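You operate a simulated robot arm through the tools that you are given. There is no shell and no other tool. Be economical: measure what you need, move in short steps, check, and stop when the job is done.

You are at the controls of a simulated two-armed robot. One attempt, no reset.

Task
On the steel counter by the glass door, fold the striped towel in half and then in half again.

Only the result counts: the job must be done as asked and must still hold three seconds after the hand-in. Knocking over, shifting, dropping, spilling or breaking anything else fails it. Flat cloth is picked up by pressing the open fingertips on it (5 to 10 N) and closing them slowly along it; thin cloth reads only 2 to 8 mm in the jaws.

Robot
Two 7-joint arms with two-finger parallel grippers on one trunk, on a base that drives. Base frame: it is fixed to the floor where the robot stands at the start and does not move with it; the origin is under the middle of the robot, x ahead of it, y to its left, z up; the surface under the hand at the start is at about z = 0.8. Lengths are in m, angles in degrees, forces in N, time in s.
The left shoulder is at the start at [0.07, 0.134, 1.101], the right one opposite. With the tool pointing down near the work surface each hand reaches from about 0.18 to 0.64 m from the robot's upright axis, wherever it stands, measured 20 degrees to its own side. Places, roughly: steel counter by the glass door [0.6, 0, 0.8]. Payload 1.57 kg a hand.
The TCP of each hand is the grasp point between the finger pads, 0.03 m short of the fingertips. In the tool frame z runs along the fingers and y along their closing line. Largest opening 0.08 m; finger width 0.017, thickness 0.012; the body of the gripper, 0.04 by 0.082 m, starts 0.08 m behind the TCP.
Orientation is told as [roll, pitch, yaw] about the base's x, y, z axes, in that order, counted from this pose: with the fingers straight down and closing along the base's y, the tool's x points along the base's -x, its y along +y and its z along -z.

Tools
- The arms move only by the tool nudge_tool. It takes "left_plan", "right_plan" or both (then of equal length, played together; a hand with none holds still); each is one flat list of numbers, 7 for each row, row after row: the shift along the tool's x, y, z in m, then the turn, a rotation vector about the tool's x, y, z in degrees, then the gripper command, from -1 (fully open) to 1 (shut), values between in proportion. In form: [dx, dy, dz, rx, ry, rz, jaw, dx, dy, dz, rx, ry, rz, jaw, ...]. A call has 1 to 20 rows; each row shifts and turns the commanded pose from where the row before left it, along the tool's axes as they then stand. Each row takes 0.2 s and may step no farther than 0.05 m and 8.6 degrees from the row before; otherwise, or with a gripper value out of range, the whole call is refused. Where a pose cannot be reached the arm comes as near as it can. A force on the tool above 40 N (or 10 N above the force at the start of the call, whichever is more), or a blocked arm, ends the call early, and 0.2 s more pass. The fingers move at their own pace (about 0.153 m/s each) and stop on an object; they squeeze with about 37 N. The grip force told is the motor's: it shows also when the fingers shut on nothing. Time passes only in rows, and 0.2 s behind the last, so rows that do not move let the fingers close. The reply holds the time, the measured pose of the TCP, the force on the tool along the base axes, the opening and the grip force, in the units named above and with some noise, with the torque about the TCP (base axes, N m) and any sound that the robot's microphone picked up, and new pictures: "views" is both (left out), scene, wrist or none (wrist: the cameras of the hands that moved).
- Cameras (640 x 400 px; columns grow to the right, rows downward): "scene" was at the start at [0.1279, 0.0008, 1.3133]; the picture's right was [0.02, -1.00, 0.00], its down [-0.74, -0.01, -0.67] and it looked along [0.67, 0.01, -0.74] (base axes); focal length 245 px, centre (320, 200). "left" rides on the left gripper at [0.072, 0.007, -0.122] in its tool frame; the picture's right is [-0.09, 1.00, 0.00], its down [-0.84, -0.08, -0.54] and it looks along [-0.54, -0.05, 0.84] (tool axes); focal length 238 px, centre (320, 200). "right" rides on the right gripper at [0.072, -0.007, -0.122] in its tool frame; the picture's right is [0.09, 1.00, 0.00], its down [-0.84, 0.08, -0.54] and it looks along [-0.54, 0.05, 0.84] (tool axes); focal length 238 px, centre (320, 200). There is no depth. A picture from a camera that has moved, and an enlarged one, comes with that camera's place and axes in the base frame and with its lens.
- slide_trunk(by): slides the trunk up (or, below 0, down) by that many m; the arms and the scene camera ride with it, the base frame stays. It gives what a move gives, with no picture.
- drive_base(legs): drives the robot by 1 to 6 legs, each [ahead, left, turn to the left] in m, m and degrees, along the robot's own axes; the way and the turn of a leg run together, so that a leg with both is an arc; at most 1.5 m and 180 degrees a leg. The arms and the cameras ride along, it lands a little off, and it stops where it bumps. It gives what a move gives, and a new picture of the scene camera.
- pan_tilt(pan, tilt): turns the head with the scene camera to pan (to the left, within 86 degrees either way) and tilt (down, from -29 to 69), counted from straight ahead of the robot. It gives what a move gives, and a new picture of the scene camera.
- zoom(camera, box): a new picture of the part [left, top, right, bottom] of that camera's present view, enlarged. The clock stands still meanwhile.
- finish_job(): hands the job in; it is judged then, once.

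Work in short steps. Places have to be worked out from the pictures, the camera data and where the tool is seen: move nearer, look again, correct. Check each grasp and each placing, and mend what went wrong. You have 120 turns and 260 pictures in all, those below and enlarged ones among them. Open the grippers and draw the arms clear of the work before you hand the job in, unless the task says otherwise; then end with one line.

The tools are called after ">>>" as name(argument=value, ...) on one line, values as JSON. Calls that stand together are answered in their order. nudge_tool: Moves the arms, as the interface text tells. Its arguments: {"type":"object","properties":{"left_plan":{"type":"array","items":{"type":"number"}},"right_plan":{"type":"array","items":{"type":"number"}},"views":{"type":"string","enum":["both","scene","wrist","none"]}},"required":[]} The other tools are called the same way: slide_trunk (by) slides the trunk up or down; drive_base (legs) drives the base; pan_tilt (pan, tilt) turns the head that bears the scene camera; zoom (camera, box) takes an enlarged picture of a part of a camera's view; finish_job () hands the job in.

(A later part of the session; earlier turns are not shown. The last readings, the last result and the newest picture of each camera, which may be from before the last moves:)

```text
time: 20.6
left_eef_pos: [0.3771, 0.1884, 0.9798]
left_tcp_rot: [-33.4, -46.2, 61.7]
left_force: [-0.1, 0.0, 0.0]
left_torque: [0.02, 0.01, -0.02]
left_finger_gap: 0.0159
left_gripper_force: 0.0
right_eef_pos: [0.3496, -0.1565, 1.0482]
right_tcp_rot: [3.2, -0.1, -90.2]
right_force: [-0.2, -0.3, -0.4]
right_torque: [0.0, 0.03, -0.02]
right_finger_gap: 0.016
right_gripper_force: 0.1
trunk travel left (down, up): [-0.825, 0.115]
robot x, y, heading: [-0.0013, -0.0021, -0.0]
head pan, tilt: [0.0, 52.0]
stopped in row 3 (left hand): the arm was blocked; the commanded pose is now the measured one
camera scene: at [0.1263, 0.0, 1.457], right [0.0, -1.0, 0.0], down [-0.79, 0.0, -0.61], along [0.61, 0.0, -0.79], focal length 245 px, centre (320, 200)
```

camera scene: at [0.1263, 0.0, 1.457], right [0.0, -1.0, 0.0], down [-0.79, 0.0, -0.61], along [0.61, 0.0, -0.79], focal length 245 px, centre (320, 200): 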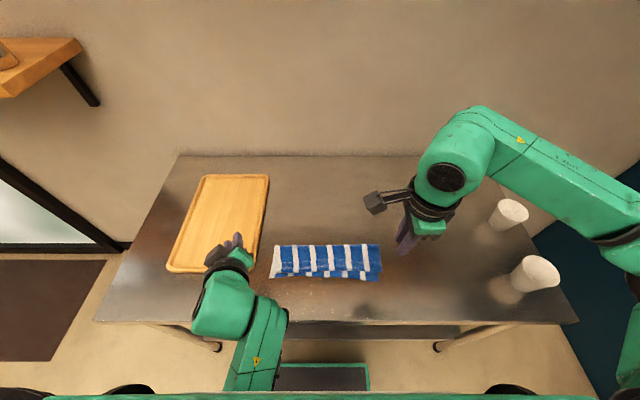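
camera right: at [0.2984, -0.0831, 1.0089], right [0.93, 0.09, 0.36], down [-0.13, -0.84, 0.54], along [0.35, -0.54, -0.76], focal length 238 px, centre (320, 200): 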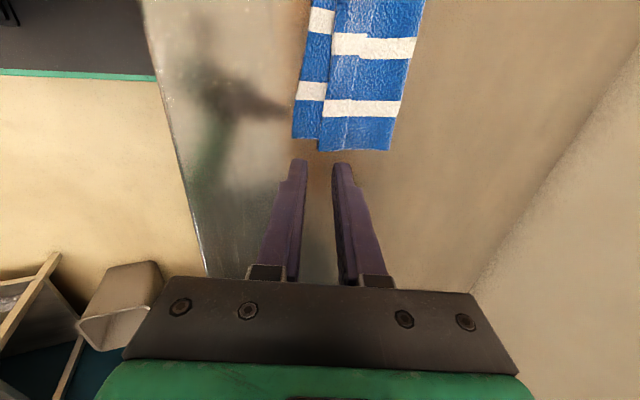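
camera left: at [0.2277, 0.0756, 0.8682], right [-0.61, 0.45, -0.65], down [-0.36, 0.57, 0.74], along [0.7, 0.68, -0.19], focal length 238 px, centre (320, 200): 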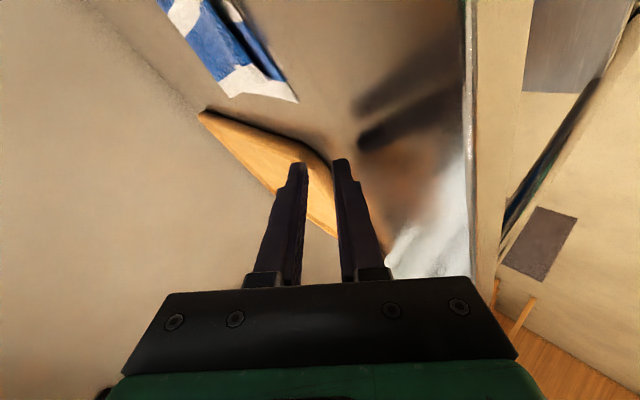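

Moving forward works, but rotating blocks. I move the left hand farther forward before unwinding it.

>>> nudge_tool(left_plan=[-0.0082, -0.0137, 0.0193, 0, 0, 0, 0.6, -0.0082, -0.0137, 0.0193, 0, 0, 0, 0.6, -0.0082, -0.0137, 0.0193, 0, 0, 0, 0.6, -0.0082, -0.0137, 0.0193, 0, 0, 0, 0.6], views="none")

>>> nudge_tool(left_plan=[0, 0, 0, -3, 5, 0, 0.6, 0, 0, 0, -3, 5, 0, 0.6, 0, 0, 0, -3, 5, 0, 0.6], views="none")

```text
time: 21.5
left_eef_pos: [0.459, 0.2095, 0.9778]
left_tcp_rot: [-25.3, -53.1, 52.5]
left_force: [-0.3, -0.3, -0.1]
left_torque: [-0.03, 0.05, -0.01]
left_finger_gap: 0.016
left_gripper_force: 0.2
right_eef_pos: [0.3489, -0.1569, 1.0488]
right_tcp_rot: [3.3, 0.0, -90.2]
right_force: [0.9, -0.3, -0.3]
right_torque: [-0.01, 0.03, -0.01]
right_finger_gap: 0.0157
right_gripper_force: 0.0
trunk travel left (down, up): [-0.825, 0.115]
robot x, y, heading: [-0.0004, 0.0018, -0.2]
head pan, tilt: [0.0, 52.0]
stopped in row 4 (left hand): the arm was blocked; the commanded pose is now the measured one
```

```text
time: 22.3
left_eef_pos: [0.4551, 0.246, 0.9747]
left_tcp_rot: [-1.9, -45.3, 38.3]
left_force: [0.2, -0.2, -0.5]
left_torque: [-0.01, -0.04, -0.01]
left_finger_gap: 0.0162
left_gripper_force: 0.0
right_eef_pos: [0.3483, -0.1556, 1.0492]
right_tcp_rot: [3.4, -0.1, -90.2]
right_force: [-0.2, -1.1, -0.1]
right_torque: [0.01, 0.01, -0.03]
right_finger_gap: 0.016
right_gripper_force: 0.1
trunk travel left (down, up): [-0.825, 0.115]
robot x, y, heading: [-0.0012, -0.0021, -0.2]
head pan, tilt: [0.0, 52.0]
stopped in row 3 (left hand): the arm was blocked; the commanded pose is now the measured one
```

The left now differs mainly by a -45° pitch about its own y axis. I undo that.

>>> nudge_tool(left_plan=[0, 0, 0, 0, 8, 0, 0.6, 0, 0, 0, 0, 8, 0, 0.6, 0, 0, 0, 0, 8, 0, 0.6, 0, 0, 0, 0, 8, 0, 0.6, 0, 0, 0, 0, 8, 0, 0.6, 0, 0, 0, 0, 5, 0, 0.6], views="scene")

```text
time: 23.9
left_eef_pos: [0.4567, 0.2841, 0.9739]
left_tcp_rot: [1.5, -2.5, 39.0]
left_force: [0.8, -0.7, -0.3]
left_torque: [-0.01, -0.01, -0.02]
left_finger_gap: 0.0162
left_gripper_force: 0.1
left hand out of reach, approached as far as the arm can: row 6
right_eef_pos: [0.3487, -0.1574, 1.0496]
right_tcp_rot: [3.4, -0.1, -90.3]
right_force: [0.7, 0.3, 0.3]
right_torque: [0.01, 0.04, 0.01]
right_finger_gap: 0.0159
right_gripper_force: 0.1
trunk travel left (down, up): [-0.825, 0.115]
robot x, y, heading: [0.0013, -0.0008, 0.2]
head pan, tilt: [0.0, 52.0]
stopped in row 6 (left hand): the arm was blocked; the commanded pose is now the measured one
camera scene: at [0.1235, -0.001, 1.4575], right [0.0, -1.0, 0.0], down [-0.79, 0.0, -0.62], along [0.62, 0.0, -0.79], focal length 245 px, centre (320, 200)
```

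scene: 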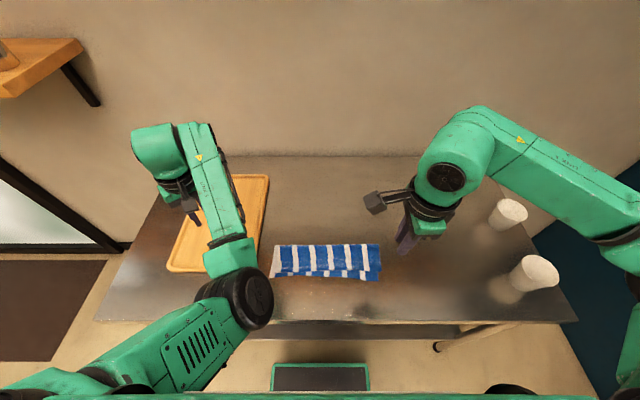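

The left is upright again. I move it left and up, out of the way of the second fold.

>>> nudge_tool(left_plan=[-0.0126, 0.0156, -0.012, 0, 0, 0, 0.6, -0.0126, 0.0156, -0.012, 0, 0, 4, 0.6, -0.0126, 0.0156, -0.012, 0, 0, 4, 0.6, -0.0126, 0.0156, -0.012, 0, 0, 4, 0.6, -0.0126, 0.0156, -0.012, 0, 0, 4, 0.6], views="scene")

>>> zoom(camera="scene", box=[230, 220, 430, 320])

```text
time: 25.1
left_eef_pos: [0.4637, 0.378, 1.0373]
left_tcp_rot: [1.9, -1.8, 22.8]
left_force: [-0.3, -0.2, 0.6]
left_torque: [0.0, 0.02, 0.03]
left_finger_gap: 0.0162
left_gripper_force: 0.0
right_eef_pos: [0.3483, -0.1551, 1.0484]
right_tcp_rot: [3.2, -0.1, -90.2]
right_force: [0.5, -0.1, 0.4]
right_torque: [0.02, 0.01, 0.01]
right_finger_gap: 0.0161
right_gripper_force: 0.0
trunk travel left (down, up): [-0.825, 0.115]
robot x, y, heading: [-0.0011, -0.0004, -0.1]
head pan, tilt: [0.0, 52.0]
camera scene: at [0.1239, 0.0002, 1.4575], right [0.0, -1.0, 0.0], down [-0.79, 0.0, -0.62], along [0.62, 0.0, -0.79], focal length 245 px, centre (320, 200)
```

scene: 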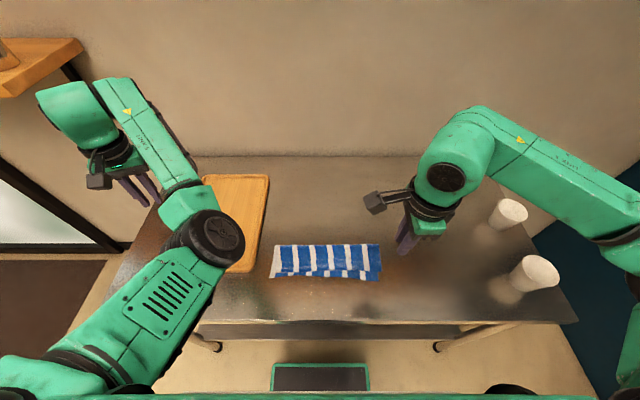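

```text
3.20 times, centred on (330, 270) of scene
camera zoom: at [0.1239, 0.0002, 1.4575], right [0.0, -1.0, 0.0], down [-0.79, 0.0, -0.62], along [0.62, 0.0, -0.79], focal length 784 px, centre (288, -24)
```

zoom: 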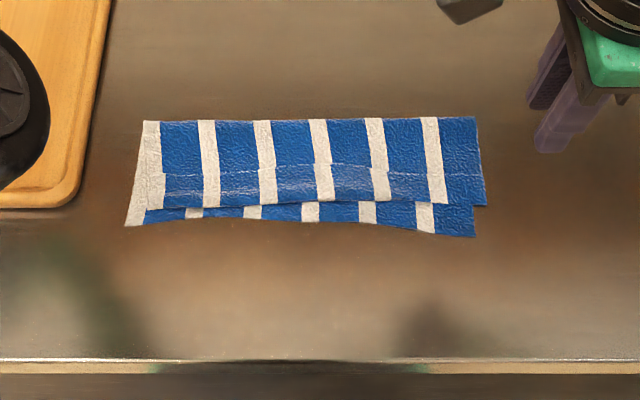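

The upper layer's edge sits about 1.3 cm short on the left and 2.6 cm short on the right. I'll try to pull the right end's top layer nearer with closed fingers, so I move the right hand above it.

>>> nudge_tool(right_plan=[0.0042, 0.0114, 0.04, 3, 0, 0, 1, 0.0042, 0.0114, 0.04, 0, 0, 0, 1, 0.0042, 0.0114, 0.04, 0, 0, 0, 1, 0.0042, 0.0114, 0.04, 0, 0, 0, 1, 0.0042, 0.0114, 0.035, 0, 0, 0, 1])

```text
time: 26.3
left_eef_pos: [0.4654, 0.3781, 1.0363]
left_tcp_rot: [1.9, -1.7, 22.8]
left_force: [0.0, 0.1, 0.7]
left_torque: [-0.03, 0.0, 0.0]
left_finger_gap: 0.0158
left_gripper_force: 0.1
right_eef_pos: [0.409, -0.135, 0.8552]
right_tcp_rot: [0.3, -0.1, -90.2]
right_force: [-1.0, 0.1, 0.1]
right_torque: [0.01, 0.03, 0.05]
right_finger_gap: 0.0001
right_gripper_force: 21.1
trunk travel left (down, up): [-0.825, 0.115]
robot x, y, heading: [-0.0002, -0.0032, -0.2]
head pan, tilt: [0.0, 52.0]
camera scene: at [0.1249, -0.0003, 1.4574], right [0.0, -1.0, 0.0], down [-0.79, 0.0, -0.61], along [0.61, 0.0, -0.79], focal length 245 px, centre (320, 200)
camera right: at [0.4026, -0.0633, 0.9763], right [1.0, 0.09, 0.01], down [0.07, -0.84, 0.54], along [0.05, -0.54, -0.84], focal length 238 px, centre (320, 200)
```

scene: 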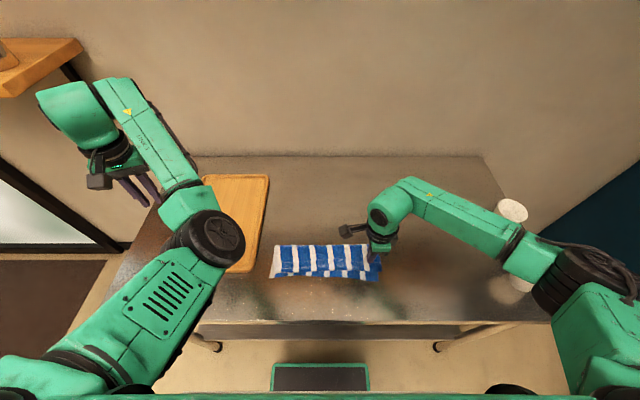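
right: 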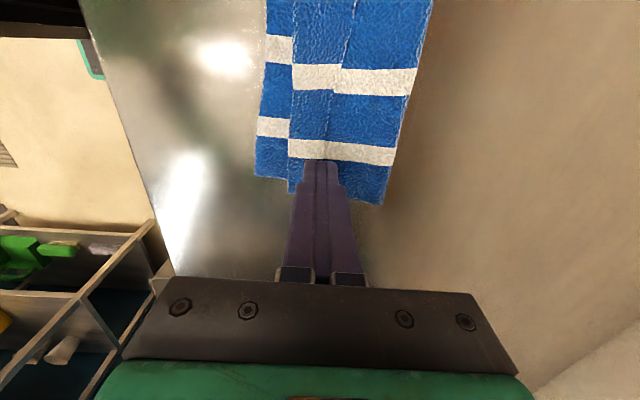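

The right hand is over the top layer. I lower it to light contact.

>>> nudge_tool(right_plan=[0, 0, 0.01, 0, 0, 0, 1, 0, 0, 0.007, 0, 0, 0, 1, 0, 0, 0.0025, 0, 0, 0, 1], views="none")

>>> nudge_tool(right_plan=[0, 0, 0.0015, 0, 0, 0, 1, 0, 0, 0, 0, 0, 0, 1], views="none")

```text
time: 27.1
left_eef_pos: [0.4645, 0.378, 1.0376]
left_tcp_rot: [2.0, -1.9, 22.9]
left_force: [0.4, -0.4, 1.1]
left_torque: [0.02, 0.01, 0.01]
left_finger_gap: 0.0159
left_gripper_force: 0.0
right_eef_pos: [0.4092, -0.136, 0.8372]
right_tcp_rot: [0.4, -0.1, -90.2]
right_force: [0.2, -0.3, 1.3]
right_torque: [-0.01, 0.01, -0.03]
right_finger_gap: 0.0003
right_gripper_force: 20.8
trunk travel left (down, up): [-0.825, 0.115]
robot x, y, heading: [0.0027, 0.0003, -0.2]
head pan, tilt: [0.0, 52.0]
```

```text
time: 27.7
left_eef_pos: [0.4639, 0.3776, 1.0375]
left_tcp_rot: [2.0, -1.9, 22.9]
left_force: [-0.1, -0.1, 0.8]
left_torque: [0.0, 0.03, -0.04]
left_finger_gap: 0.016
left_gripper_force: 0.0
right_eef_pos: [0.4081, -0.1361, 0.8352]
right_tcp_rot: [0.4, -0.1, -90.2]
right_force: [0.2, -0.3, 0.3]
right_torque: [-0.02, -0.03, -0.01]
right_finger_gap: 0.0001
right_gripper_force: 21.8
trunk travel left (down, up): [-0.825, 0.115]
robot x, y, heading: [-0.0008, 0.0007, 0.1]
head pan, tilt: [0.0, 52.0]
```

>>> nudge_tool(right_plan=[0, 0, 0.0015, 0, 0, 0, 1, 0, 0, 0, 0, 0, 0, 1], views="none")

>>> nudge_tool(right_plan=[0, 0, 0.001, 0, 0, 0, 1, 0, 0, 0, 0, 0, 0, 1], views="none")

```text
time: 28.3
left_eef_pos: [0.4637, 0.3774, 1.0385]
left_tcp_rot: [2.1, -1.8, 22.9]
left_force: [0.3, 0.2, 0.7]
left_torque: [-0.01, -0.01, -0.01]
left_finger_gap: 0.0159
left_gripper_force: 0.1
right_eef_pos: [0.409, -0.1357, 0.834]
right_tcp_rot: [0.4, -0.2, -90.2]
right_force: [0.4, 0.3, 0.3]
right_torque: [0.0, 0.02, 0.05]
right_finger_gap: 0.0
right_gripper_force: 21.6
trunk travel left (down, up): [-0.825, 0.115]
robot x, y, heading: [-0.0017, -0.0003, 0.1]
head pan, tilt: [0.0, 52.0]
```

```text
time: 28.9
left_eef_pos: [0.4643, 0.3774, 1.0382]
left_tcp_rot: [2.0, -1.9, 22.9]
left_force: [-0.1, -0.2, -0.3]
left_torque: [0.03, 0.02, -0.02]
left_finger_gap: 0.016
left_gripper_force: 0.1
right_eef_pos: [0.4086, -0.1362, 0.8314]
right_tcp_rot: [0.4, -0.1, -90.3]
right_force: [-0.8, -1.2, 6.8]
right_torque: [-0.02, 0.06, 0.01]
right_finger_gap: 0.0001
right_gripper_force: 21.2
trunk travel left (down, up): [-0.825, 0.115]
robot x, y, heading: [-0.0018, 0.0033, 0.1]
head pan, tilt: [0.0, 52.0]
```

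Contact at about 7 N. I drag 2 cm toward the robot, then lift and look.

>>> nudge_tool(right_plan=[0, -0.005, 0, 0, 0, 0, 1, 0, -0.005, 0, 0, 0, 0, 1, 0, -0.005, 0, 0, 0, 0, 1, 0, -0.005, 0, 0, 0, 0, 1, 0, 0, -0.01, 0, 0, 0, 1, 0, 0, -0.03, 0, 0, 0, 1, -0.02, 0, -0.04, 0, 0, 0, 1, -0.04, 0, -0.03, 0, 0, 0, 1, -0.04, 0, 0, 0, 0, 0, 1], views="none")

>>> zoom(camera="scene", box=[230, 220, 430, 320])

```text
time: 30.9
left_eef_pos: [0.4636, 0.3762, 1.038]
left_tcp_rot: [2.0, -1.9, 22.9]
left_force: [-1.0, -0.1, 0.1]
left_torque: [0.01, 0.0, 0.0]
left_finger_gap: 0.0161
left_gripper_force: 0.1
right_eef_pos: [0.3868, -0.2381, 0.9424]
right_tcp_rot: [0.4, 0.0, -90.1]
right_force: [0.2, -0.3, -0.3]
right_torque: [0.01, 0.01, 0.01]
right_finger_gap: 0.0
right_gripper_force: 21.2
trunk travel left (down, up): [-0.825, 0.115]
robot x, y, heading: [-0.0027, 0.0013, -0.1]
head pan, tilt: [0.0, 52.0]
```

```text
3.20 times, centred on (330, 270) of scene
camera zoom: at [0.123, -0.0023, 1.4576], right [0.0, -1.0, 0.0], down [-0.79, 0.0, -0.62], along [0.62, 0.0, -0.79], focal length 784 px, centre (288, -24)
```

zoom: 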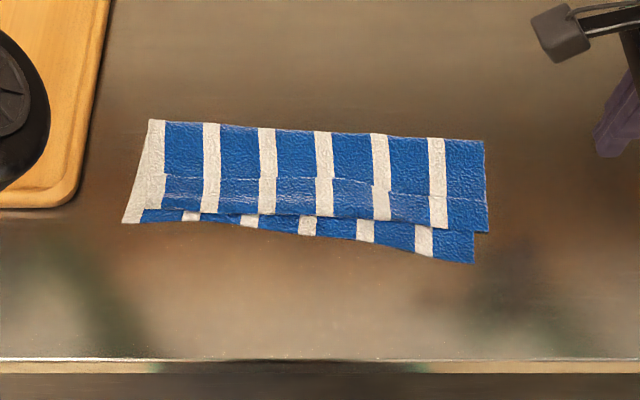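

Both layers moved together without sliding, so that offset stays; it does mean one press should pinch both layers. For the second fold the right hand will take the left end and bring it right, which gives it a natural tilt. I move the left arm farther out and rotate the right hand to yaw about 0.

>>> nudge_tool(left_plan=[-0.0005, 0.027, -0.0083, 0, 0, 0, 0.6, -0.0005, 0.027, -0.0083, 0, 0, 0, 0.6, -0.0005, 0.027, -0.0083, 0, 0, 0, 0.6, -0.0005, 0.027, -0.0083, 0, 0, 0, 0.6, -0.0005, 0.027, -0.0083, 0, 0, 0, 0.6, -0.0005, 0.027, -0.0083, 0, 0, 0, 0.6], views="none")

>>> nudge_tool(right_plan=[0, 0, -0.01, 0, 0, -8, 0.25, 0, 0, -0.01, 0, 0, -8, 0.25, 0, 0, 0, 0, 0, -8, 0.25, 0, 0, 0, 0, 0, -8, 0.25, 0, 0, 0, 0, 0, -8, 0.25, 0, 0, 0, 0, 0, -8, 0.25, 0, 0, 0, 0, 0, -8, 0.25, 0, 0, 0, 0, 0, -8, 0.25, 0, 0, 0, 0, 0, -8, 0.25, 0, 0, 0, 0, 0, -8, 0.25, 0, 0, 0, 0, 0, -6, 0.25], views="scene")

```text
time: 32.3
left_eef_pos: [0.4014, 0.5272, 1.0915]
left_tcp_rot: [1.9, -1.8, 23.0]
left_force: [-0.3, 0.4, -0.3]
left_torque: [-0.03, -0.02, 0.03]
left_finger_gap: 0.0161
left_gripper_force: 0.0
right_eef_pos: [0.3876, -0.2366, 0.9427]
right_tcp_rot: [0.4, -0.1, -90.2]
right_force: [0.1, -1.2, -0.2]
right_torque: [-0.03, -0.01, -0.01]
right_finger_gap: 0.0
right_gripper_force: 20.6
trunk travel left (down, up): [-0.825, 0.115]
robot x, y, heading: [-0.001, 0.0019, -0.1]
head pan, tilt: [0.0, 52.0]
```

```text
time: 34.7
left_eef_pos: [0.4016, 0.528, 1.0919]
left_tcp_rot: [2.0, -2.0, 22.9]
left_force: [-0.2, 0.1, 0.1]
left_torque: [0.0, 0.02, 0.03]
left_finger_gap: 0.016
left_gripper_force: 0.2
right_eef_pos: [0.3883, -0.2358, 0.9617]
right_tcp_rot: [0.0, -0.4, -4.0]
right_force: [0.7, 0.4, -1.1]
right_torque: [-0.02, -0.03, -0.02]
right_finger_gap: 0.0298
right_gripper_force: 0.1
trunk travel left (down, up): [-0.825, 0.115]
robot x, y, heading: [-0.001, 0.0011, 0.1]
head pan, tilt: [0.0, 52.0]
camera scene: at [0.1239, -0.0007, 1.4575], right [0.0, -1.0, 0.0], down [-0.79, 0.0, -0.62], along [0.62, 0.0, -0.79], focal length 245 px, centre (320, 200)
```

scene: 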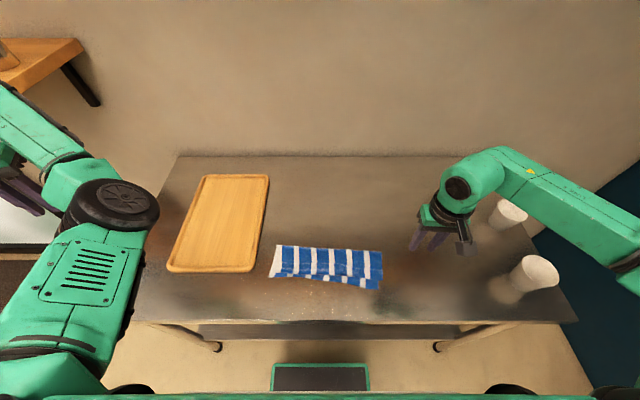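

The left arm is well clear now. I bring the right hand over the towel's left end, near (0.425, 0.092).

>>> nudge_tool(right_plan=[-0.0018, 0.0412, 0.005, 0, 0, 0, 0.25, -0.0018, 0.0412, 0.005, 0, 0, 0, 0.25, -0.0018, 0.0412, 0.01, 0, 0, 0, 0.25, -0.0018, 0.0412, 0.01, 0, 0, 0, 0.25, -0.0018, 0.0412, 0.01, 0, 0, 0, 0.25, -0.0018, 0.0412, 0.015, 0, 0, 0, 0.25, -0.0018, 0.0412, 0.015, 0, 0, 0, 0.25, -0.0018, 0.0412, 0.02, 0, 0, 0, 0.25])

```text
time: 36.5
left_eef_pos: [0.403, 0.5292, 1.0914]
left_tcp_rot: [1.8, -1.8, 22.9]
left_force: [0.2, -0.5, -0.2]
left_torque: [-0.01, 0.0, -0.01]
left_finger_gap: 0.0163
left_gripper_force: 0.1
right_eef_pos: [0.425, 0.0939, 0.8717]
right_tcp_rot: [-0.2, -0.4, -4.2]
right_force: [0.2, 0.2, 0.0]
right_torque: [-0.04, 0.0, 0.0]
right_finger_gap: 0.0301
right_gripper_force: 0.1
trunk travel left (down, up): [-0.825, 0.115]
robot x, y, heading: [-0.0027, -0.0073, -0.0]
head pan, tilt: [0.0, 52.0]
camera scene: at [0.124, 0.0022, 1.4575], right [0.0, -1.0, 0.0], down [-0.79, 0.0, -0.62], along [0.62, 0.0, -0.79], focal length 245 px, centre (320, 200)
camera right: at [0.3521, 0.094, 0.9916], right [-0.02, 1.0, 0.0], down [0.84, 0.02, 0.55], along [0.55, 0.01, -0.84], focal length 238 px, centre (320, 200)
```

scene: 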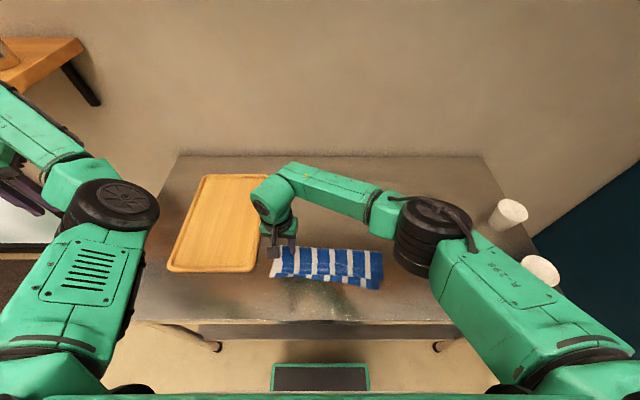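
right: 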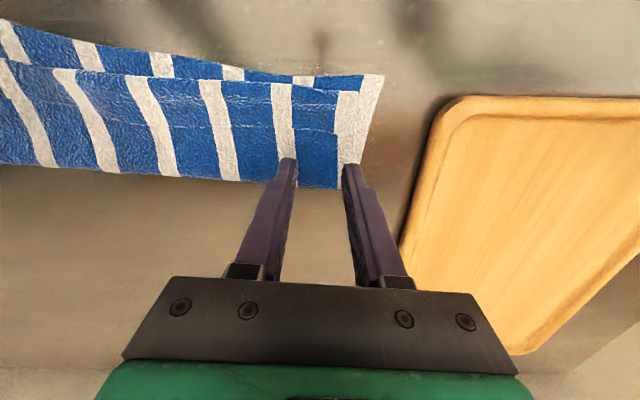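

I zoom in on the wrist view to see where each layer's left edge runs.

>>> zoom(camera="right", box=[220, 50, 440, 210])

```text
2.50 times, centred on (330, 130) of right
camera zoom: at [0.3521, 0.094, 0.9916], right [-0.02, 1.0, 0.0], down [0.84, 0.02, 0.55], along [0.55, 0.01, -0.84], focal length 596 px, centre (295, 375)
```

zoom: 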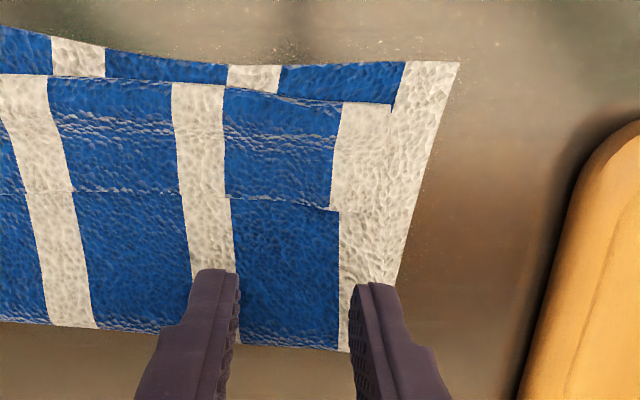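

The outer finger would land about 12 mm inside the left edge, mid-strip on both layers. I descend to press.

>>> nudge_tool(right_plan=[0, 0, 0.015, 0, 0, 0, 0.25, 0, 0, 0.012, 0, 0, 0, 0.25, 0, 0, 0.008, 0, 0, 0, 0.25, 0, 0, 0.003, 0, 0, 0, 0.25], views="none")

>>> nudge_tool(right_plan=[0, 0, 0.0015, 0, 0, 0, 0.25, 0, 0, 0, 0, 0, 0, 0.25], views="none")

```text
time: 37.5
left_eef_pos: [0.4024, 0.527, 1.0918]
left_tcp_rot: [2.1, -1.9, 22.9]
left_force: [-0.2, 0.6, 0.1]
left_torque: [0.0, 0.0, 0.02]
left_finger_gap: 0.0159
left_gripper_force: 0.1
right_eef_pos: [0.4276, 0.0936, 0.8336]
right_tcp_rot: [0.0, -0.4, -4.1]
right_force: [0.4, 1.1, 0.5]
right_torque: [0.02, 0.0, 0.01]
right_finger_gap: 0.0301
right_gripper_force: 0.1
trunk travel left (down, up): [-0.825, 0.115]
robot x, y, heading: [-0.0014, 0.0007, 0.0]
head pan, tilt: [0.0, 52.0]
```

```text
time: 38.1
left_eef_pos: [0.4029, 0.5268, 1.0921]
left_tcp_rot: [2.0, -1.9, 22.9]
left_force: [0.1, -0.5, -0.1]
left_torque: [-0.01, -0.01, 0.01]
left_finger_gap: 0.0163
left_gripper_force: 0.1
right_eef_pos: [0.4274, 0.0923, 0.8324]
right_tcp_rot: [0.0, -0.4, -4.2]
right_force: [0.2, 0.6, 2.4]
right_torque: [0.08, 0.0, -0.01]
right_finger_gap: 0.0299
right_gripper_force: 0.1
trunk travel left (down, up): [-0.825, 0.115]
robot x, y, heading: [0.0004, 0.0036, -0.1]
head pan, tilt: [0.0, 52.0]
```

Contact is light at 2.4 N. I press a little more and close slowly.

>>> nudge_tool(right_plan=[0, 0, 0.001, 0, 0, 0, 0.25, 0, 0, 0.0004, 0, 0, 0, 0.25], views="none")

>>> nudge_tool(right_plan=[0, 0, 0, 0, 0, 0, 0.35, 0, 0, 0, 0, 0, 0, 0.45, 0, 0, 0, 0, 0, 0, 0.55, 0, 0, 0, 0, 0, 0, 0.65, 0, 0, 0, 0, 0, 0, 0.75, 0, 0, 0, 0, 0, 0, 0.85, 0, 0, 0, 0, 0, 0, 0.95, 0, 0, 0, 0, 0, 0, 1, 0, 0, 0, 0, 0, 0, 1], views="wrist")

```text
time: 38.7
left_eef_pos: [0.4002, 0.5283, 1.0934]
left_tcp_rot: [2.1, -1.9, 22.9]
left_force: [-0.2, 0.9, 0.4]
left_torque: [0.0, 0.02, -0.01]
left_finger_gap: 0.016
left_gripper_force: 0.0
right_eef_pos: [0.426, 0.0943, 0.8322]
right_tcp_rot: [0.1, -0.4, -4.2]
right_force: [0.8, 1.0, 11.3]
right_torque: [0.23, -0.05, 0.01]
right_finger_gap: 0.0299
right_gripper_force: 0.2
trunk travel left (down, up): [-0.825, 0.115]
robot x, y, heading: [-0.0002, -0.003, 0.2]
head pan, tilt: [0.0, 52.0]
```

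```text
time: 40.7
left_eef_pos: [0.4006, 0.5254, 1.0937]
left_tcp_rot: [2.0, -1.9, 22.8]
left_force: [0.4, -0.3, 0.4]
left_torque: [-0.04, 0.04, -0.02]
left_finger_gap: 0.0163
left_gripper_force: 0.0
right_eef_pos: [0.4265, 0.0931, 0.832]
right_tcp_rot: [-0.1, -0.5, -4.2]
right_force: [0.6, 0.9, 16.4]
right_torque: [0.19, 0.02, -0.02]
right_finger_gap: 0.0035
right_gripper_force: 24.4
trunk travel left (down, up): [-0.825, 0.115]
robot x, y, heading: [0.0003, 0.0003, -0.3]
head pan, tilt: [0.0, 52.0]
camera right: at [0.353, 0.091, 0.9521], right [-0.02, 1.0, 0.0], down [0.84, 0.02, 0.55], along [0.55, 0.01, -0.84], focal length 238 px, centre (320, 200)
```

right: 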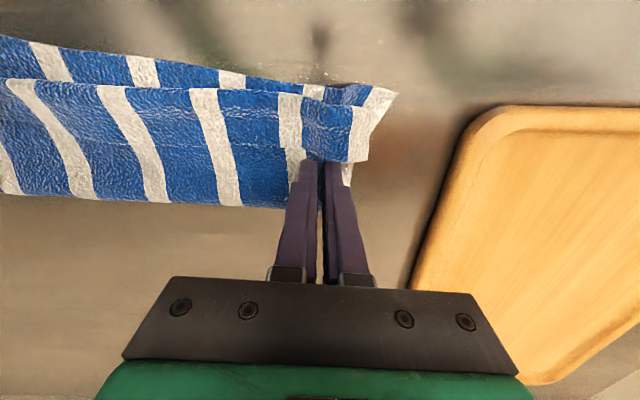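

The gap reads 3.5 mm, against 2.2 for one layer, so both layers may be held. I lift a little to check.

>>> nudge_tool(right_plan=[0, -0.003, -0.012, 0, 0, 0, 1, 0, -0.004, -0.014, 0, 0, 0, 1, 0, -0.006, -0.014, 0, 0, 0, 1], views="wrist")

>>> zoom(camera="scene", box=[230, 200, 430, 325])

```text
time: 41.5
left_eef_pos: [0.4029, 0.5269, 1.0915]
left_tcp_rot: [2.1, -1.9, 22.8]
left_force: [0.1, -0.1, 0.1]
left_torque: [-0.02, 0.02, -0.03]
left_finger_gap: 0.016
left_gripper_force: 0.2
right_eef_pos: [0.4252, 0.0783, 0.872]
right_tcp_rot: [-0.2, -0.3, -4.1]
right_force: [-0.2, 0.1, -0.8]
right_torque: [0.02, 0.02, 0.01]
right_finger_gap: 0.0032
right_gripper_force: 23.7
trunk travel left (down, up): [-0.825, 0.115]
robot x, y, heading: [0.003, -0.0007, 0.1]
head pan, tilt: [0.0, 52.0]
camera right: at [0.3524, 0.077, 0.9913], right [-0.02, 1.0, 0.0], down [0.84, 0.02, 0.55], along [0.55, 0.01, -0.84], focal length 238 px, centre (320, 200)
```

right: 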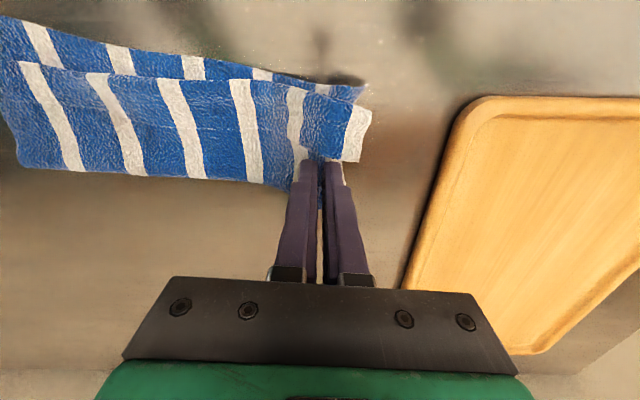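

```text
3.20 times, centred on (330, 262) of scene
camera zoom: at [0.1239, -0.0011, 1.4574], right [0.0, -1.0, 0.0], down [-0.79, 0.0, -0.62], along [0.62, 0.0, -0.79], focal length 784 px, centre (288, 0)
```

zoom: 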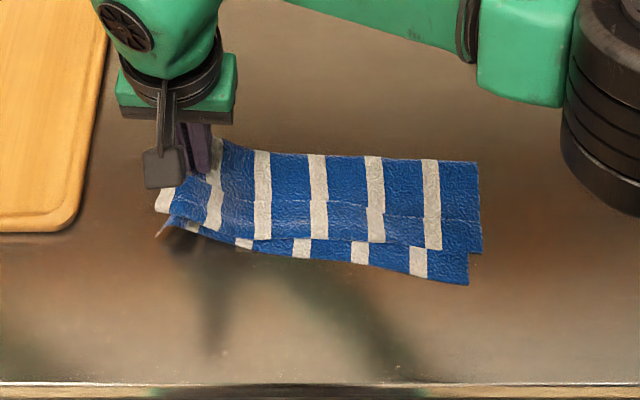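

Both layers seem to be up, with a shadow under the corner. I look closer to be sure.

>>> zoom(camera="scene", box=[265, 235, 345, 295])

>>> zoom(camera="right", box=[220, 50, 440, 210])

```text
6.67 times, centred on (305, 265) of scene
camera zoom: at [0.1239, -0.0011, 1.4574], right [0.0, -1.0, 0.0], down [-0.79, 0.0, -0.62], along [0.62, 0.0, -0.79], focal length 1634 px, centre (420, -233)
```

zoom: 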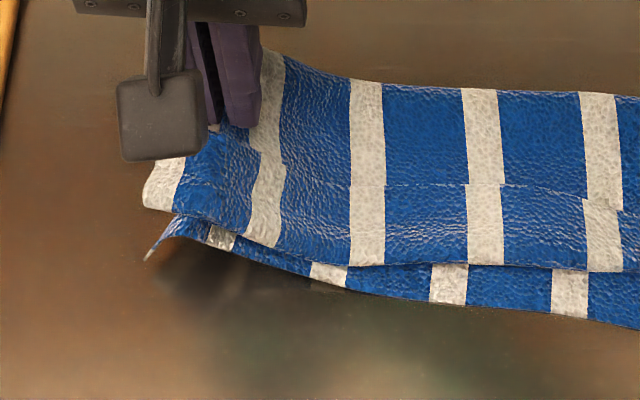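

```text
2.50 times, centred on (330, 130) of right
camera zoom: at [0.3524, 0.077, 0.9913], right [-0.02, 1.0, 0.0], down [0.84, 0.02, 0.55], along [0.55, 0.01, -0.84], focal length 596 px, centre (295, 375)
```

zoom: 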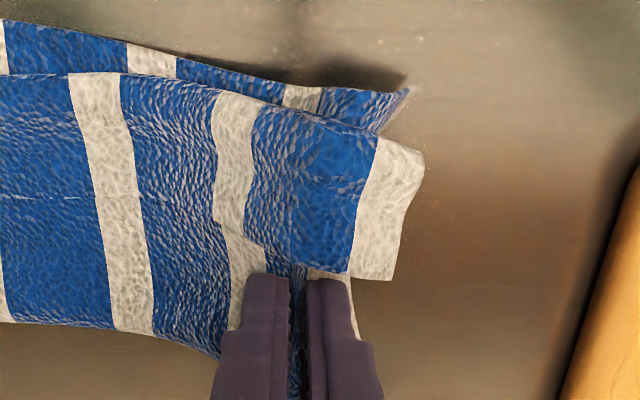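

Both layers are firmly held and lifting. I carry on along the arc to the right, tilting the fingers to point left.

>>> nudge_tool(right_plan=[0, -0.0149, -0.0158, -6, 0, 0, 1, 0, -0.0174, -0.0155, -6, 0, 0, 1, 0, -0.0183, -0.0143, -6, 0, 0, 1, 0, -0.0197, -0.0127, -6, 0, 0, 1, 0, -0.0205, -0.012, -6, 0, 0, 1, 0, -0.0212, -0.0105, -6, 0, 0, 1])

```text
time: 42.9
left_eef_pos: [0.4018, 0.525, 1.0932]
left_tcp_rot: [2.0, -1.9, 23.0]
left_force: [-0.1, -0.4, 0.2]
left_torque: [0.0, -0.01, 0.02]
left_finger_gap: 0.0159
left_gripper_force: 0.0
right_eef_pos: [0.4166, -0.0465, 0.9179]
right_tcp_rot: [36.0, -0.5, -4.0]
right_force: [0.1, -0.2, -0.1]
right_torque: [-0.02, -0.01, -0.02]
right_finger_gap: 0.0031
right_gripper_force: 24.5
trunk travel left (down, up): [-0.825, 0.115]
robot x, y, heading: [-0.0008, 0.0013, 0.2]
head pan, tilt: [0.0, 52.0]
camera scene: at [0.1231, -0.0023, 1.4576], right [0.0, -1.0, 0.0], down [-0.79, 0.0, -0.62], along [0.62, 0.0, -0.79], focal length 245 px, centre (320, 200)
camera right: at [0.338, -0.118, 1.0114], right [-0.04, 0.81, 0.59], down [0.81, -0.32, 0.49], along [0.58, 0.49, -0.64], focal length 238 px, centre (320, 200)
```

scene: 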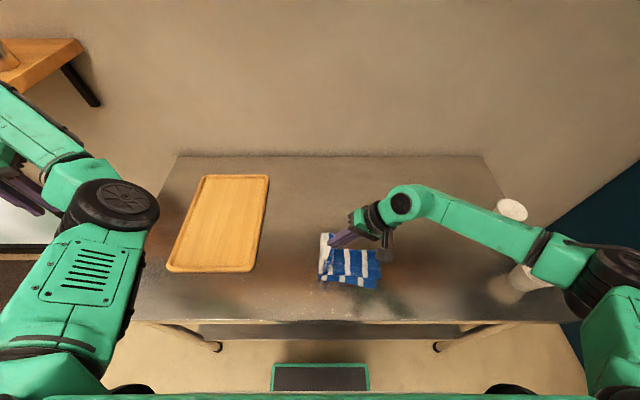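
right: 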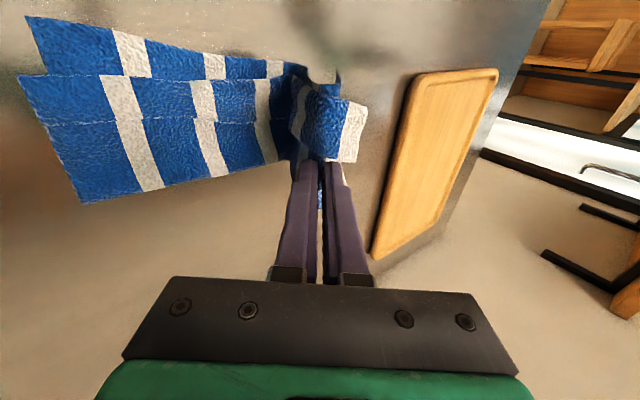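

The fold goes well and the forearm looks about 0.2 m above the cups. I carry on over the top and start down.

>>> nudge_tool(right_plan=[0, -0.0223, -0.0088, -6, 0, 0, 1, 0, -0.0232, -0.0073, -6, 0, 0, 1, 0, -0.0253, -0.0053, -6, 0, 0, 1])

```text
time: 43.7
left_eef_pos: [0.4023, 0.5277, 1.0909]
left_tcp_rot: [1.8, -1.7, 22.9]
left_force: [0.5, -0.3, 0.8]
left_torque: [-0.01, -0.01, -0.02]
left_finger_gap: 0.016
left_gripper_force: 0.1
right_eef_pos: [0.4157, -0.0767, 0.9089]
right_tcp_rot: [46.8, -1.0, -2.7]
right_force: [0.4, 0.2, 0.3]
right_torque: [-0.07, 0.03, 0.02]
right_finger_gap: 0.0028
right_gripper_force: 24.3
right hand out of reach, approached as far as the arm can: row 2, 3
trunk travel left (down, up): [-0.825, 0.115]
robot x, y, heading: [-0.0014, 0.0015, 0.4]
head pan, tilt: [0.0, 52.0]
camera scene: at [0.1245, 0.0009, 1.4574], right [0.0, -1.0, 0.0], down [-0.79, 0.0, -0.62], along [0.62, 0.0, -0.79], focal length 245 px, centre (320, 200)
camera right: at [0.3379, -0.1661, 0.9851], right [-0.07, 0.69, 0.72], down [0.81, -0.38, 0.44], along [0.58, 0.62, -0.53], focal length 238 px, centre (320, 200)
```

scene: 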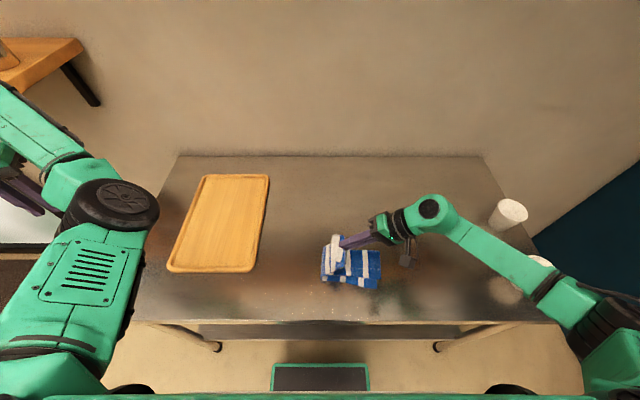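
right: 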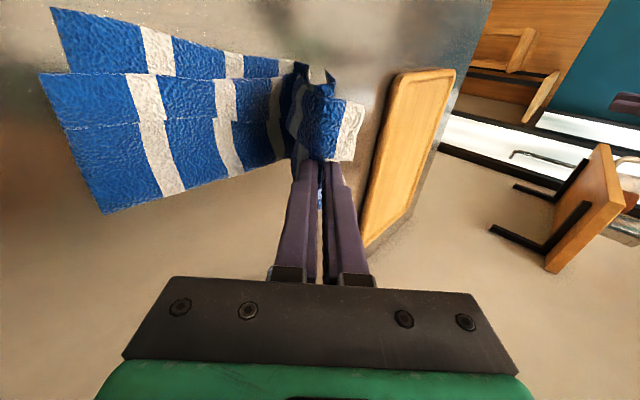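

The right arm reaches a tilt limit near 47°. I ease the tilt back to about 36° and check the pose.

>>> nudge_tool(right_plan=[0, 0, 0, 6, 0, 0, 1, 0, 0, 0, 6, 0, 0, 1], views="none")

```text
time: 44.3
left_eef_pos: [0.4031, 0.5279, 1.0915]
left_tcp_rot: [2.0, -1.8, 22.9]
left_force: [0.9, 0.1, -0.2]
left_torque: [-0.04, 0.05, -0.01]
left_finger_gap: 0.016
left_gripper_force: 0.1
right_eef_pos: [0.4157, -0.0761, 0.9083]
right_tcp_rot: [34.7, -1.1, -2.8]
right_force: [0.6, 0.7, 0.3]
right_torque: [-0.01, -0.01, 0.0]
right_finger_gap: 0.0032
right_gripper_force: 24.2
trunk travel left (down, up): [-0.825, 0.115]
robot x, y, heading: [0.0004, 0.0014, 0.1]
head pan, tilt: [0.0, 52.0]
```

The command follows the reached pose. I continue toward the right edge at this tilt.

>>> nudge_tool(right_plan=[0, -0.0199, -0.0028, 0, 0, 0, 1, 0, -0.022, 0.0018, 0, 0, 0, 1, 0, -0.0214, 0.0046, 0, 0, 0, 1])

```text
time: 45.1
left_eef_pos: [0.403, 0.5274, 1.0915]
left_tcp_rot: [1.9, -1.9, 22.9]
left_force: [-0.4, 0.0, -0.2]
left_torque: [0.04, 0.0, 0.01]
left_finger_gap: 0.0158
left_gripper_force: 0.0
right_eef_pos: [0.4135, -0.1266, 0.8693]
right_tcp_rot: [34.8, -1.1, -2.6]
right_force: [-0.2, 0.1, -0.6]
right_torque: [0.01, 0.01, 0.01]
right_finger_gap: 0.0031
right_gripper_force: 24.0
trunk travel left (down, up): [-0.825, 0.115]
robot x, y, heading: [-0.0011, 0.0011, -0.3]
head pan, tilt: [0.0, 52.0]
camera scene: at [0.1239, -0.0013, 1.4575], right [0.0, -1.0, 0.0], down [-0.79, 0.0, -0.62], along [0.62, 0.0, -0.79], focal length 245 px, centre (320, 200)
camera right: at [0.3361, -0.1986, 0.9626], right [-0.06, 0.82, 0.57], down [0.81, -0.28, 0.5], along [0.58, 0.49, -0.65], focal length 238 px, centre (320, 200)
```

scene: 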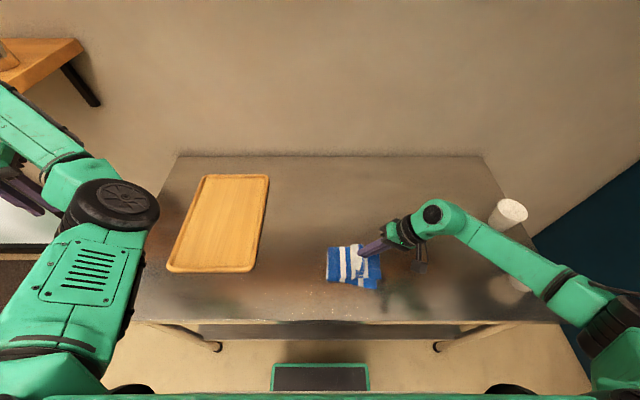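
right: 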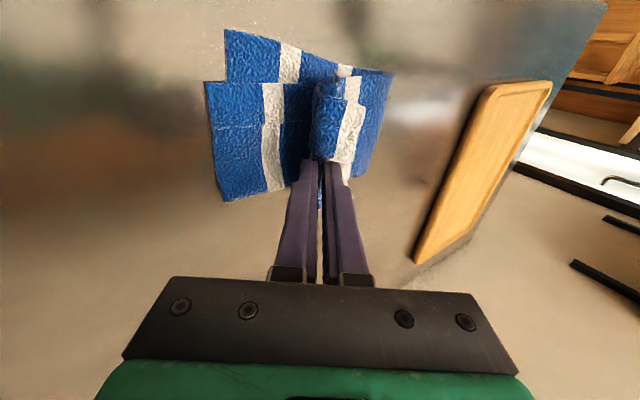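

The folded end is nearly over the right edge. I bring it slightly farther right and down.

>>> nudge_tool(right_plan=[0, -0.0177, 0.0023, 0, 0, 0, 1, 0, -0.0139, 0.0025, 0, 0, 0, 1, 0, -0.0079, 0.0043, 0, 0, 0, 1])

>>> zoom(camera="scene", box=[290, 220, 430, 310])

```text
time: 45.9
left_eef_pos: [0.4021, 0.527, 1.0927]
left_tcp_rot: [2.1, -1.8, 22.8]
left_force: [-0.7, -0.4, 0.3]
left_torque: [0.0, 0.02, 0.01]
left_finger_gap: 0.016
left_gripper_force: 0.0
right_eef_pos: [0.4123, -0.1436, 0.8535]
right_tcp_rot: [34.7, -1.0, -2.8]
right_force: [0.7, 0.6, 0.5]
right_torque: [0.0, -0.05, 0.0]
right_finger_gap: 0.0034
right_gripper_force: 24.3
right hand out of reach, approached as far as the arm can: row 2, 3
trunk travel left (down, up): [-0.825, 0.115]
robot x, y, heading: [0.0054, -0.0002, -0.0]
head pan, tilt: [0.0, 52.0]
camera scene: at [0.1241, -0.0005, 1.4575], right [0.0, -1.0, 0.0], down [-0.79, 0.0, -0.62], along [0.62, 0.0, -0.79], focal length 245 px, centre (320, 200)
camera right: at [0.3356, -0.2152, 0.9466], right [-0.06, 0.82, 0.56], down [0.82, -0.29, 0.5], along [0.58, 0.49, -0.65], focal length 238 px, centre (320, 200)
```

scene: 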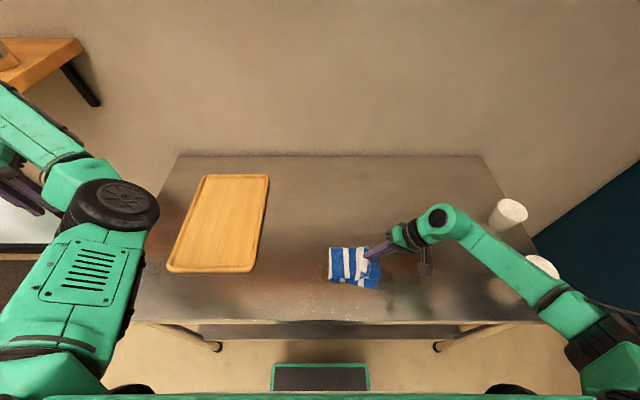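
right: 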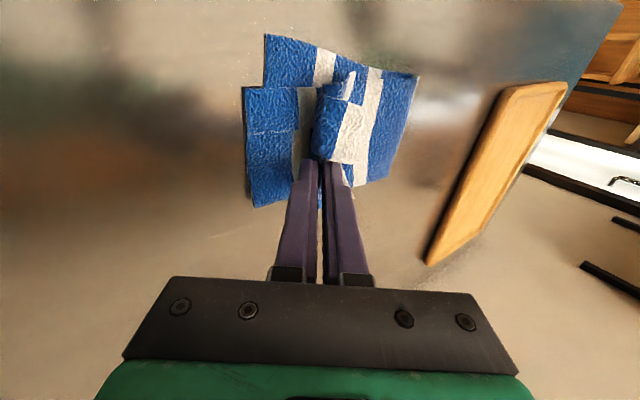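

```text
4.44 times, centred on (360, 265) of scene
camera zoom: at [0.1241, -0.0005, 1.4575], right [0.0, -1.0, 0.0], down [-0.79, 0.0, -0.62], along [0.62, 0.0, -0.79], focal length 1089 px, centre (142, -89)
```

zoom: 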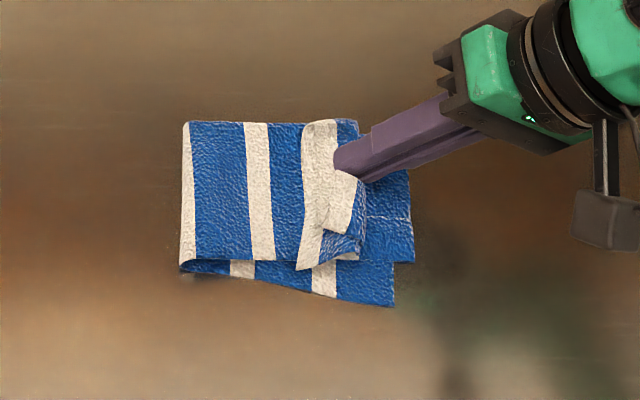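

The fold is shaping up and the arm is at its limit. The end needs about 1.5 cm more to the right, so I shift the base right slightly and lower the trunk, keeping this tilt.

>>> drive_base(legs=[[0, -0.017, 0]])

>>> slide_trunk(by=-0.012)

>>> zoom(camera="scene", box=[290, 220, 430, 310])

```text
time: 46.7
left_eef_pos: [0.4018, 0.5142, 1.09]
left_tcp_rot: [1.8, -1.7, 22.9]
left_force: [-0.1, 0.0, -0.8]
left_torque: [-0.03, 0.04, 0.01]
left_finger_gap: 0.0163
left_gripper_force: 0.1
right_eef_pos: [0.4127, -0.1587, 0.8536]
right_tcp_rot: [34.5, -1.0, -2.7]
right_force: [-0.5, 0.8, -0.5]
right_torque: [-0.03, 0.02, -0.05]
right_finger_gap: 0.0027
right_gripper_force: 24.4
trunk travel left (down, up): [-0.825, 0.115]
robot x, y, heading: [-0.001, -0.0129, 0.1]
head pan, tilt: [0.0, 52.0]
camera scene: at [0.1239, -0.0128, 1.4575], right [0.0, -1.0, 0.0], down [-0.79, 0.0, -0.62], along [0.62, 0.0, -0.79], focal length 245 px, centre (320, 200)
```

scene: 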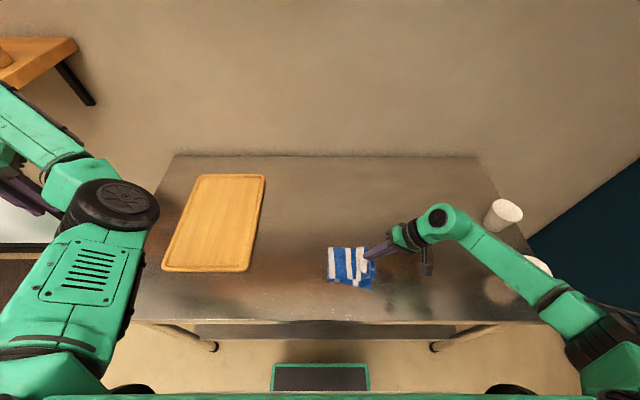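

```text
time: 47.3
left_eef_pos: [0.4024, 0.5111, 1.0794]
left_tcp_rot: [1.9, -1.8, 22.9]
left_force: [-0.2, 0.0, 0.0]
left_torque: [-0.02, 0.02, 0.0]
left_finger_gap: 0.0159
left_gripper_force: 0.1
right_eef_pos: [0.4124, -0.1598, 0.8409]
right_tcp_rot: [34.7, -1.0, -2.9]
right_force: [-0.3, 0.6, -0.6]
right_torque: [0.02, 0.0, -0.02]
right_finger_gap: 0.0031
right_gripper_force: 24.6
trunk travel left (down, up): [-0.813, 0.127]
robot x, y, heading: [-0.0006, -0.0187, -0.3]
head pan, tilt: [0.0, 52.0]
```

```text
4.44 times, centred on (360, 265) of scene
camera zoom: at [0.1241, -0.0163, 1.4454], right [0.0, -1.0, 0.0], down [-0.79, 0.0, -0.62], along [0.62, 0.0, -0.79], focal length 1089 px, centre (142, -89)
```

zoom: 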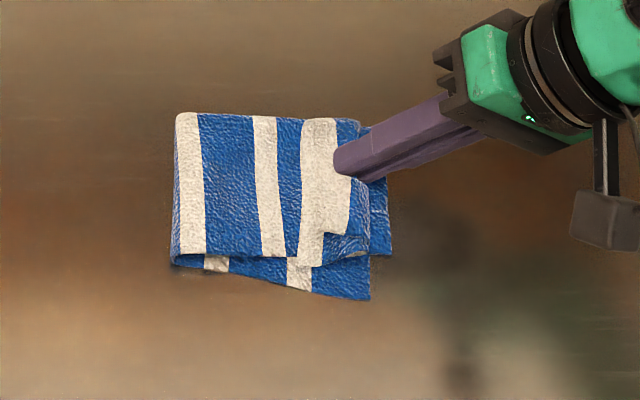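

The held end is about 2 cm inside the right edge. I open gently and back out along the fingers.

>>> nudge_tool(right_plan=[0, 0, 0, 0, 0, 0, 0.6, 0, 0, 0, 0, 0, 0, 0.6, 0, 0, -0.008, 0, 0, 0, 0.6, 0, 0, -0.01, 0, 0, 0, 0.6, 0, 0, -0.015, 0, 0, 0, 0.6])

>>> zoom(camera="scene", box=[290, 220, 430, 310])

```text
time: 48.5
left_eef_pos: [0.4016, 0.5108, 1.0803]
left_tcp_rot: [2.0, -1.9, 22.9]
left_force: [-0.1, -0.7, -0.4]
left_torque: [-0.01, 0.0, 0.0]
left_finger_gap: 0.0162
left_gripper_force: 0.0
right_eef_pos: [0.4121, -0.1803, 0.8691]
right_tcp_rot: [34.7, -1.0, -2.8]
right_force: [-0.1, -0.1, 0.3]
right_torque: [0.01, 0.02, 0.01]
right_finger_gap: 0.0159
right_gripper_force: 0.0
trunk travel left (down, up): [-0.813, 0.127]
robot x, y, heading: [-0.0031, -0.0137, -0.2]
head pan, tilt: [0.0, 52.0]
camera scene: at [0.1236, -0.0179, 1.4455], right [0.0, -1.0, 0.0], down [-0.79, 0.0, -0.62], along [0.62, 0.0, -0.79], focal length 245 px, centre (320, 200)
camera right: at [0.3343, -0.2509, 0.9625], right [-0.06, 0.82, 0.57], down [0.81, -0.29, 0.5], along [0.58, 0.49, -0.65], focal length 238 px, centre (320, 200)
```

scene: 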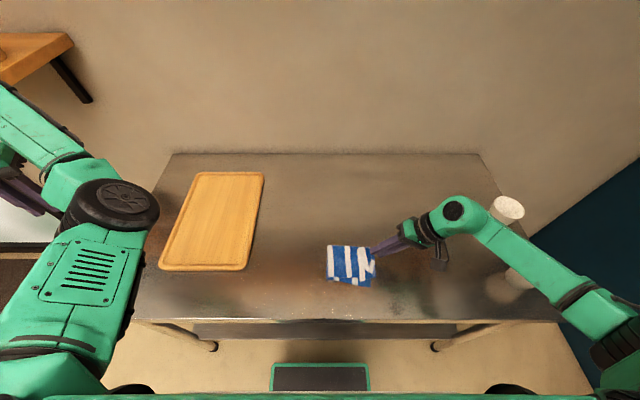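
right: 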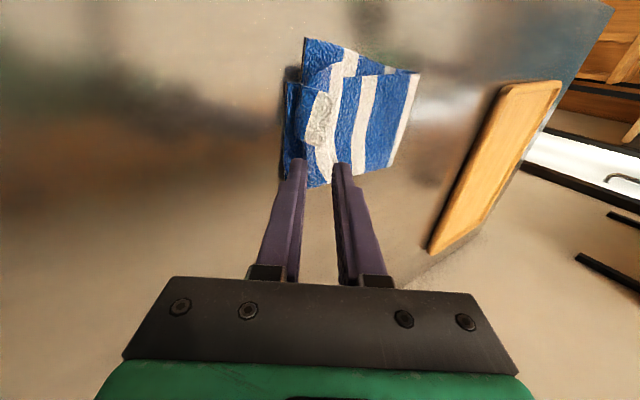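

```text
4.44 times, centred on (360, 265) of scene
camera zoom: at [0.1236, -0.0179, 1.4455], right [0.0, -1.0, 0.0], down [-0.79, 0.0, -0.62], along [0.62, 0.0, -0.79], focal length 1089 px, centre (142, -89)
```

zoom: 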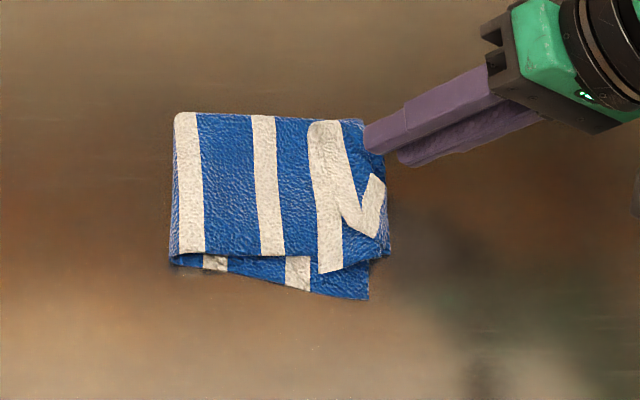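

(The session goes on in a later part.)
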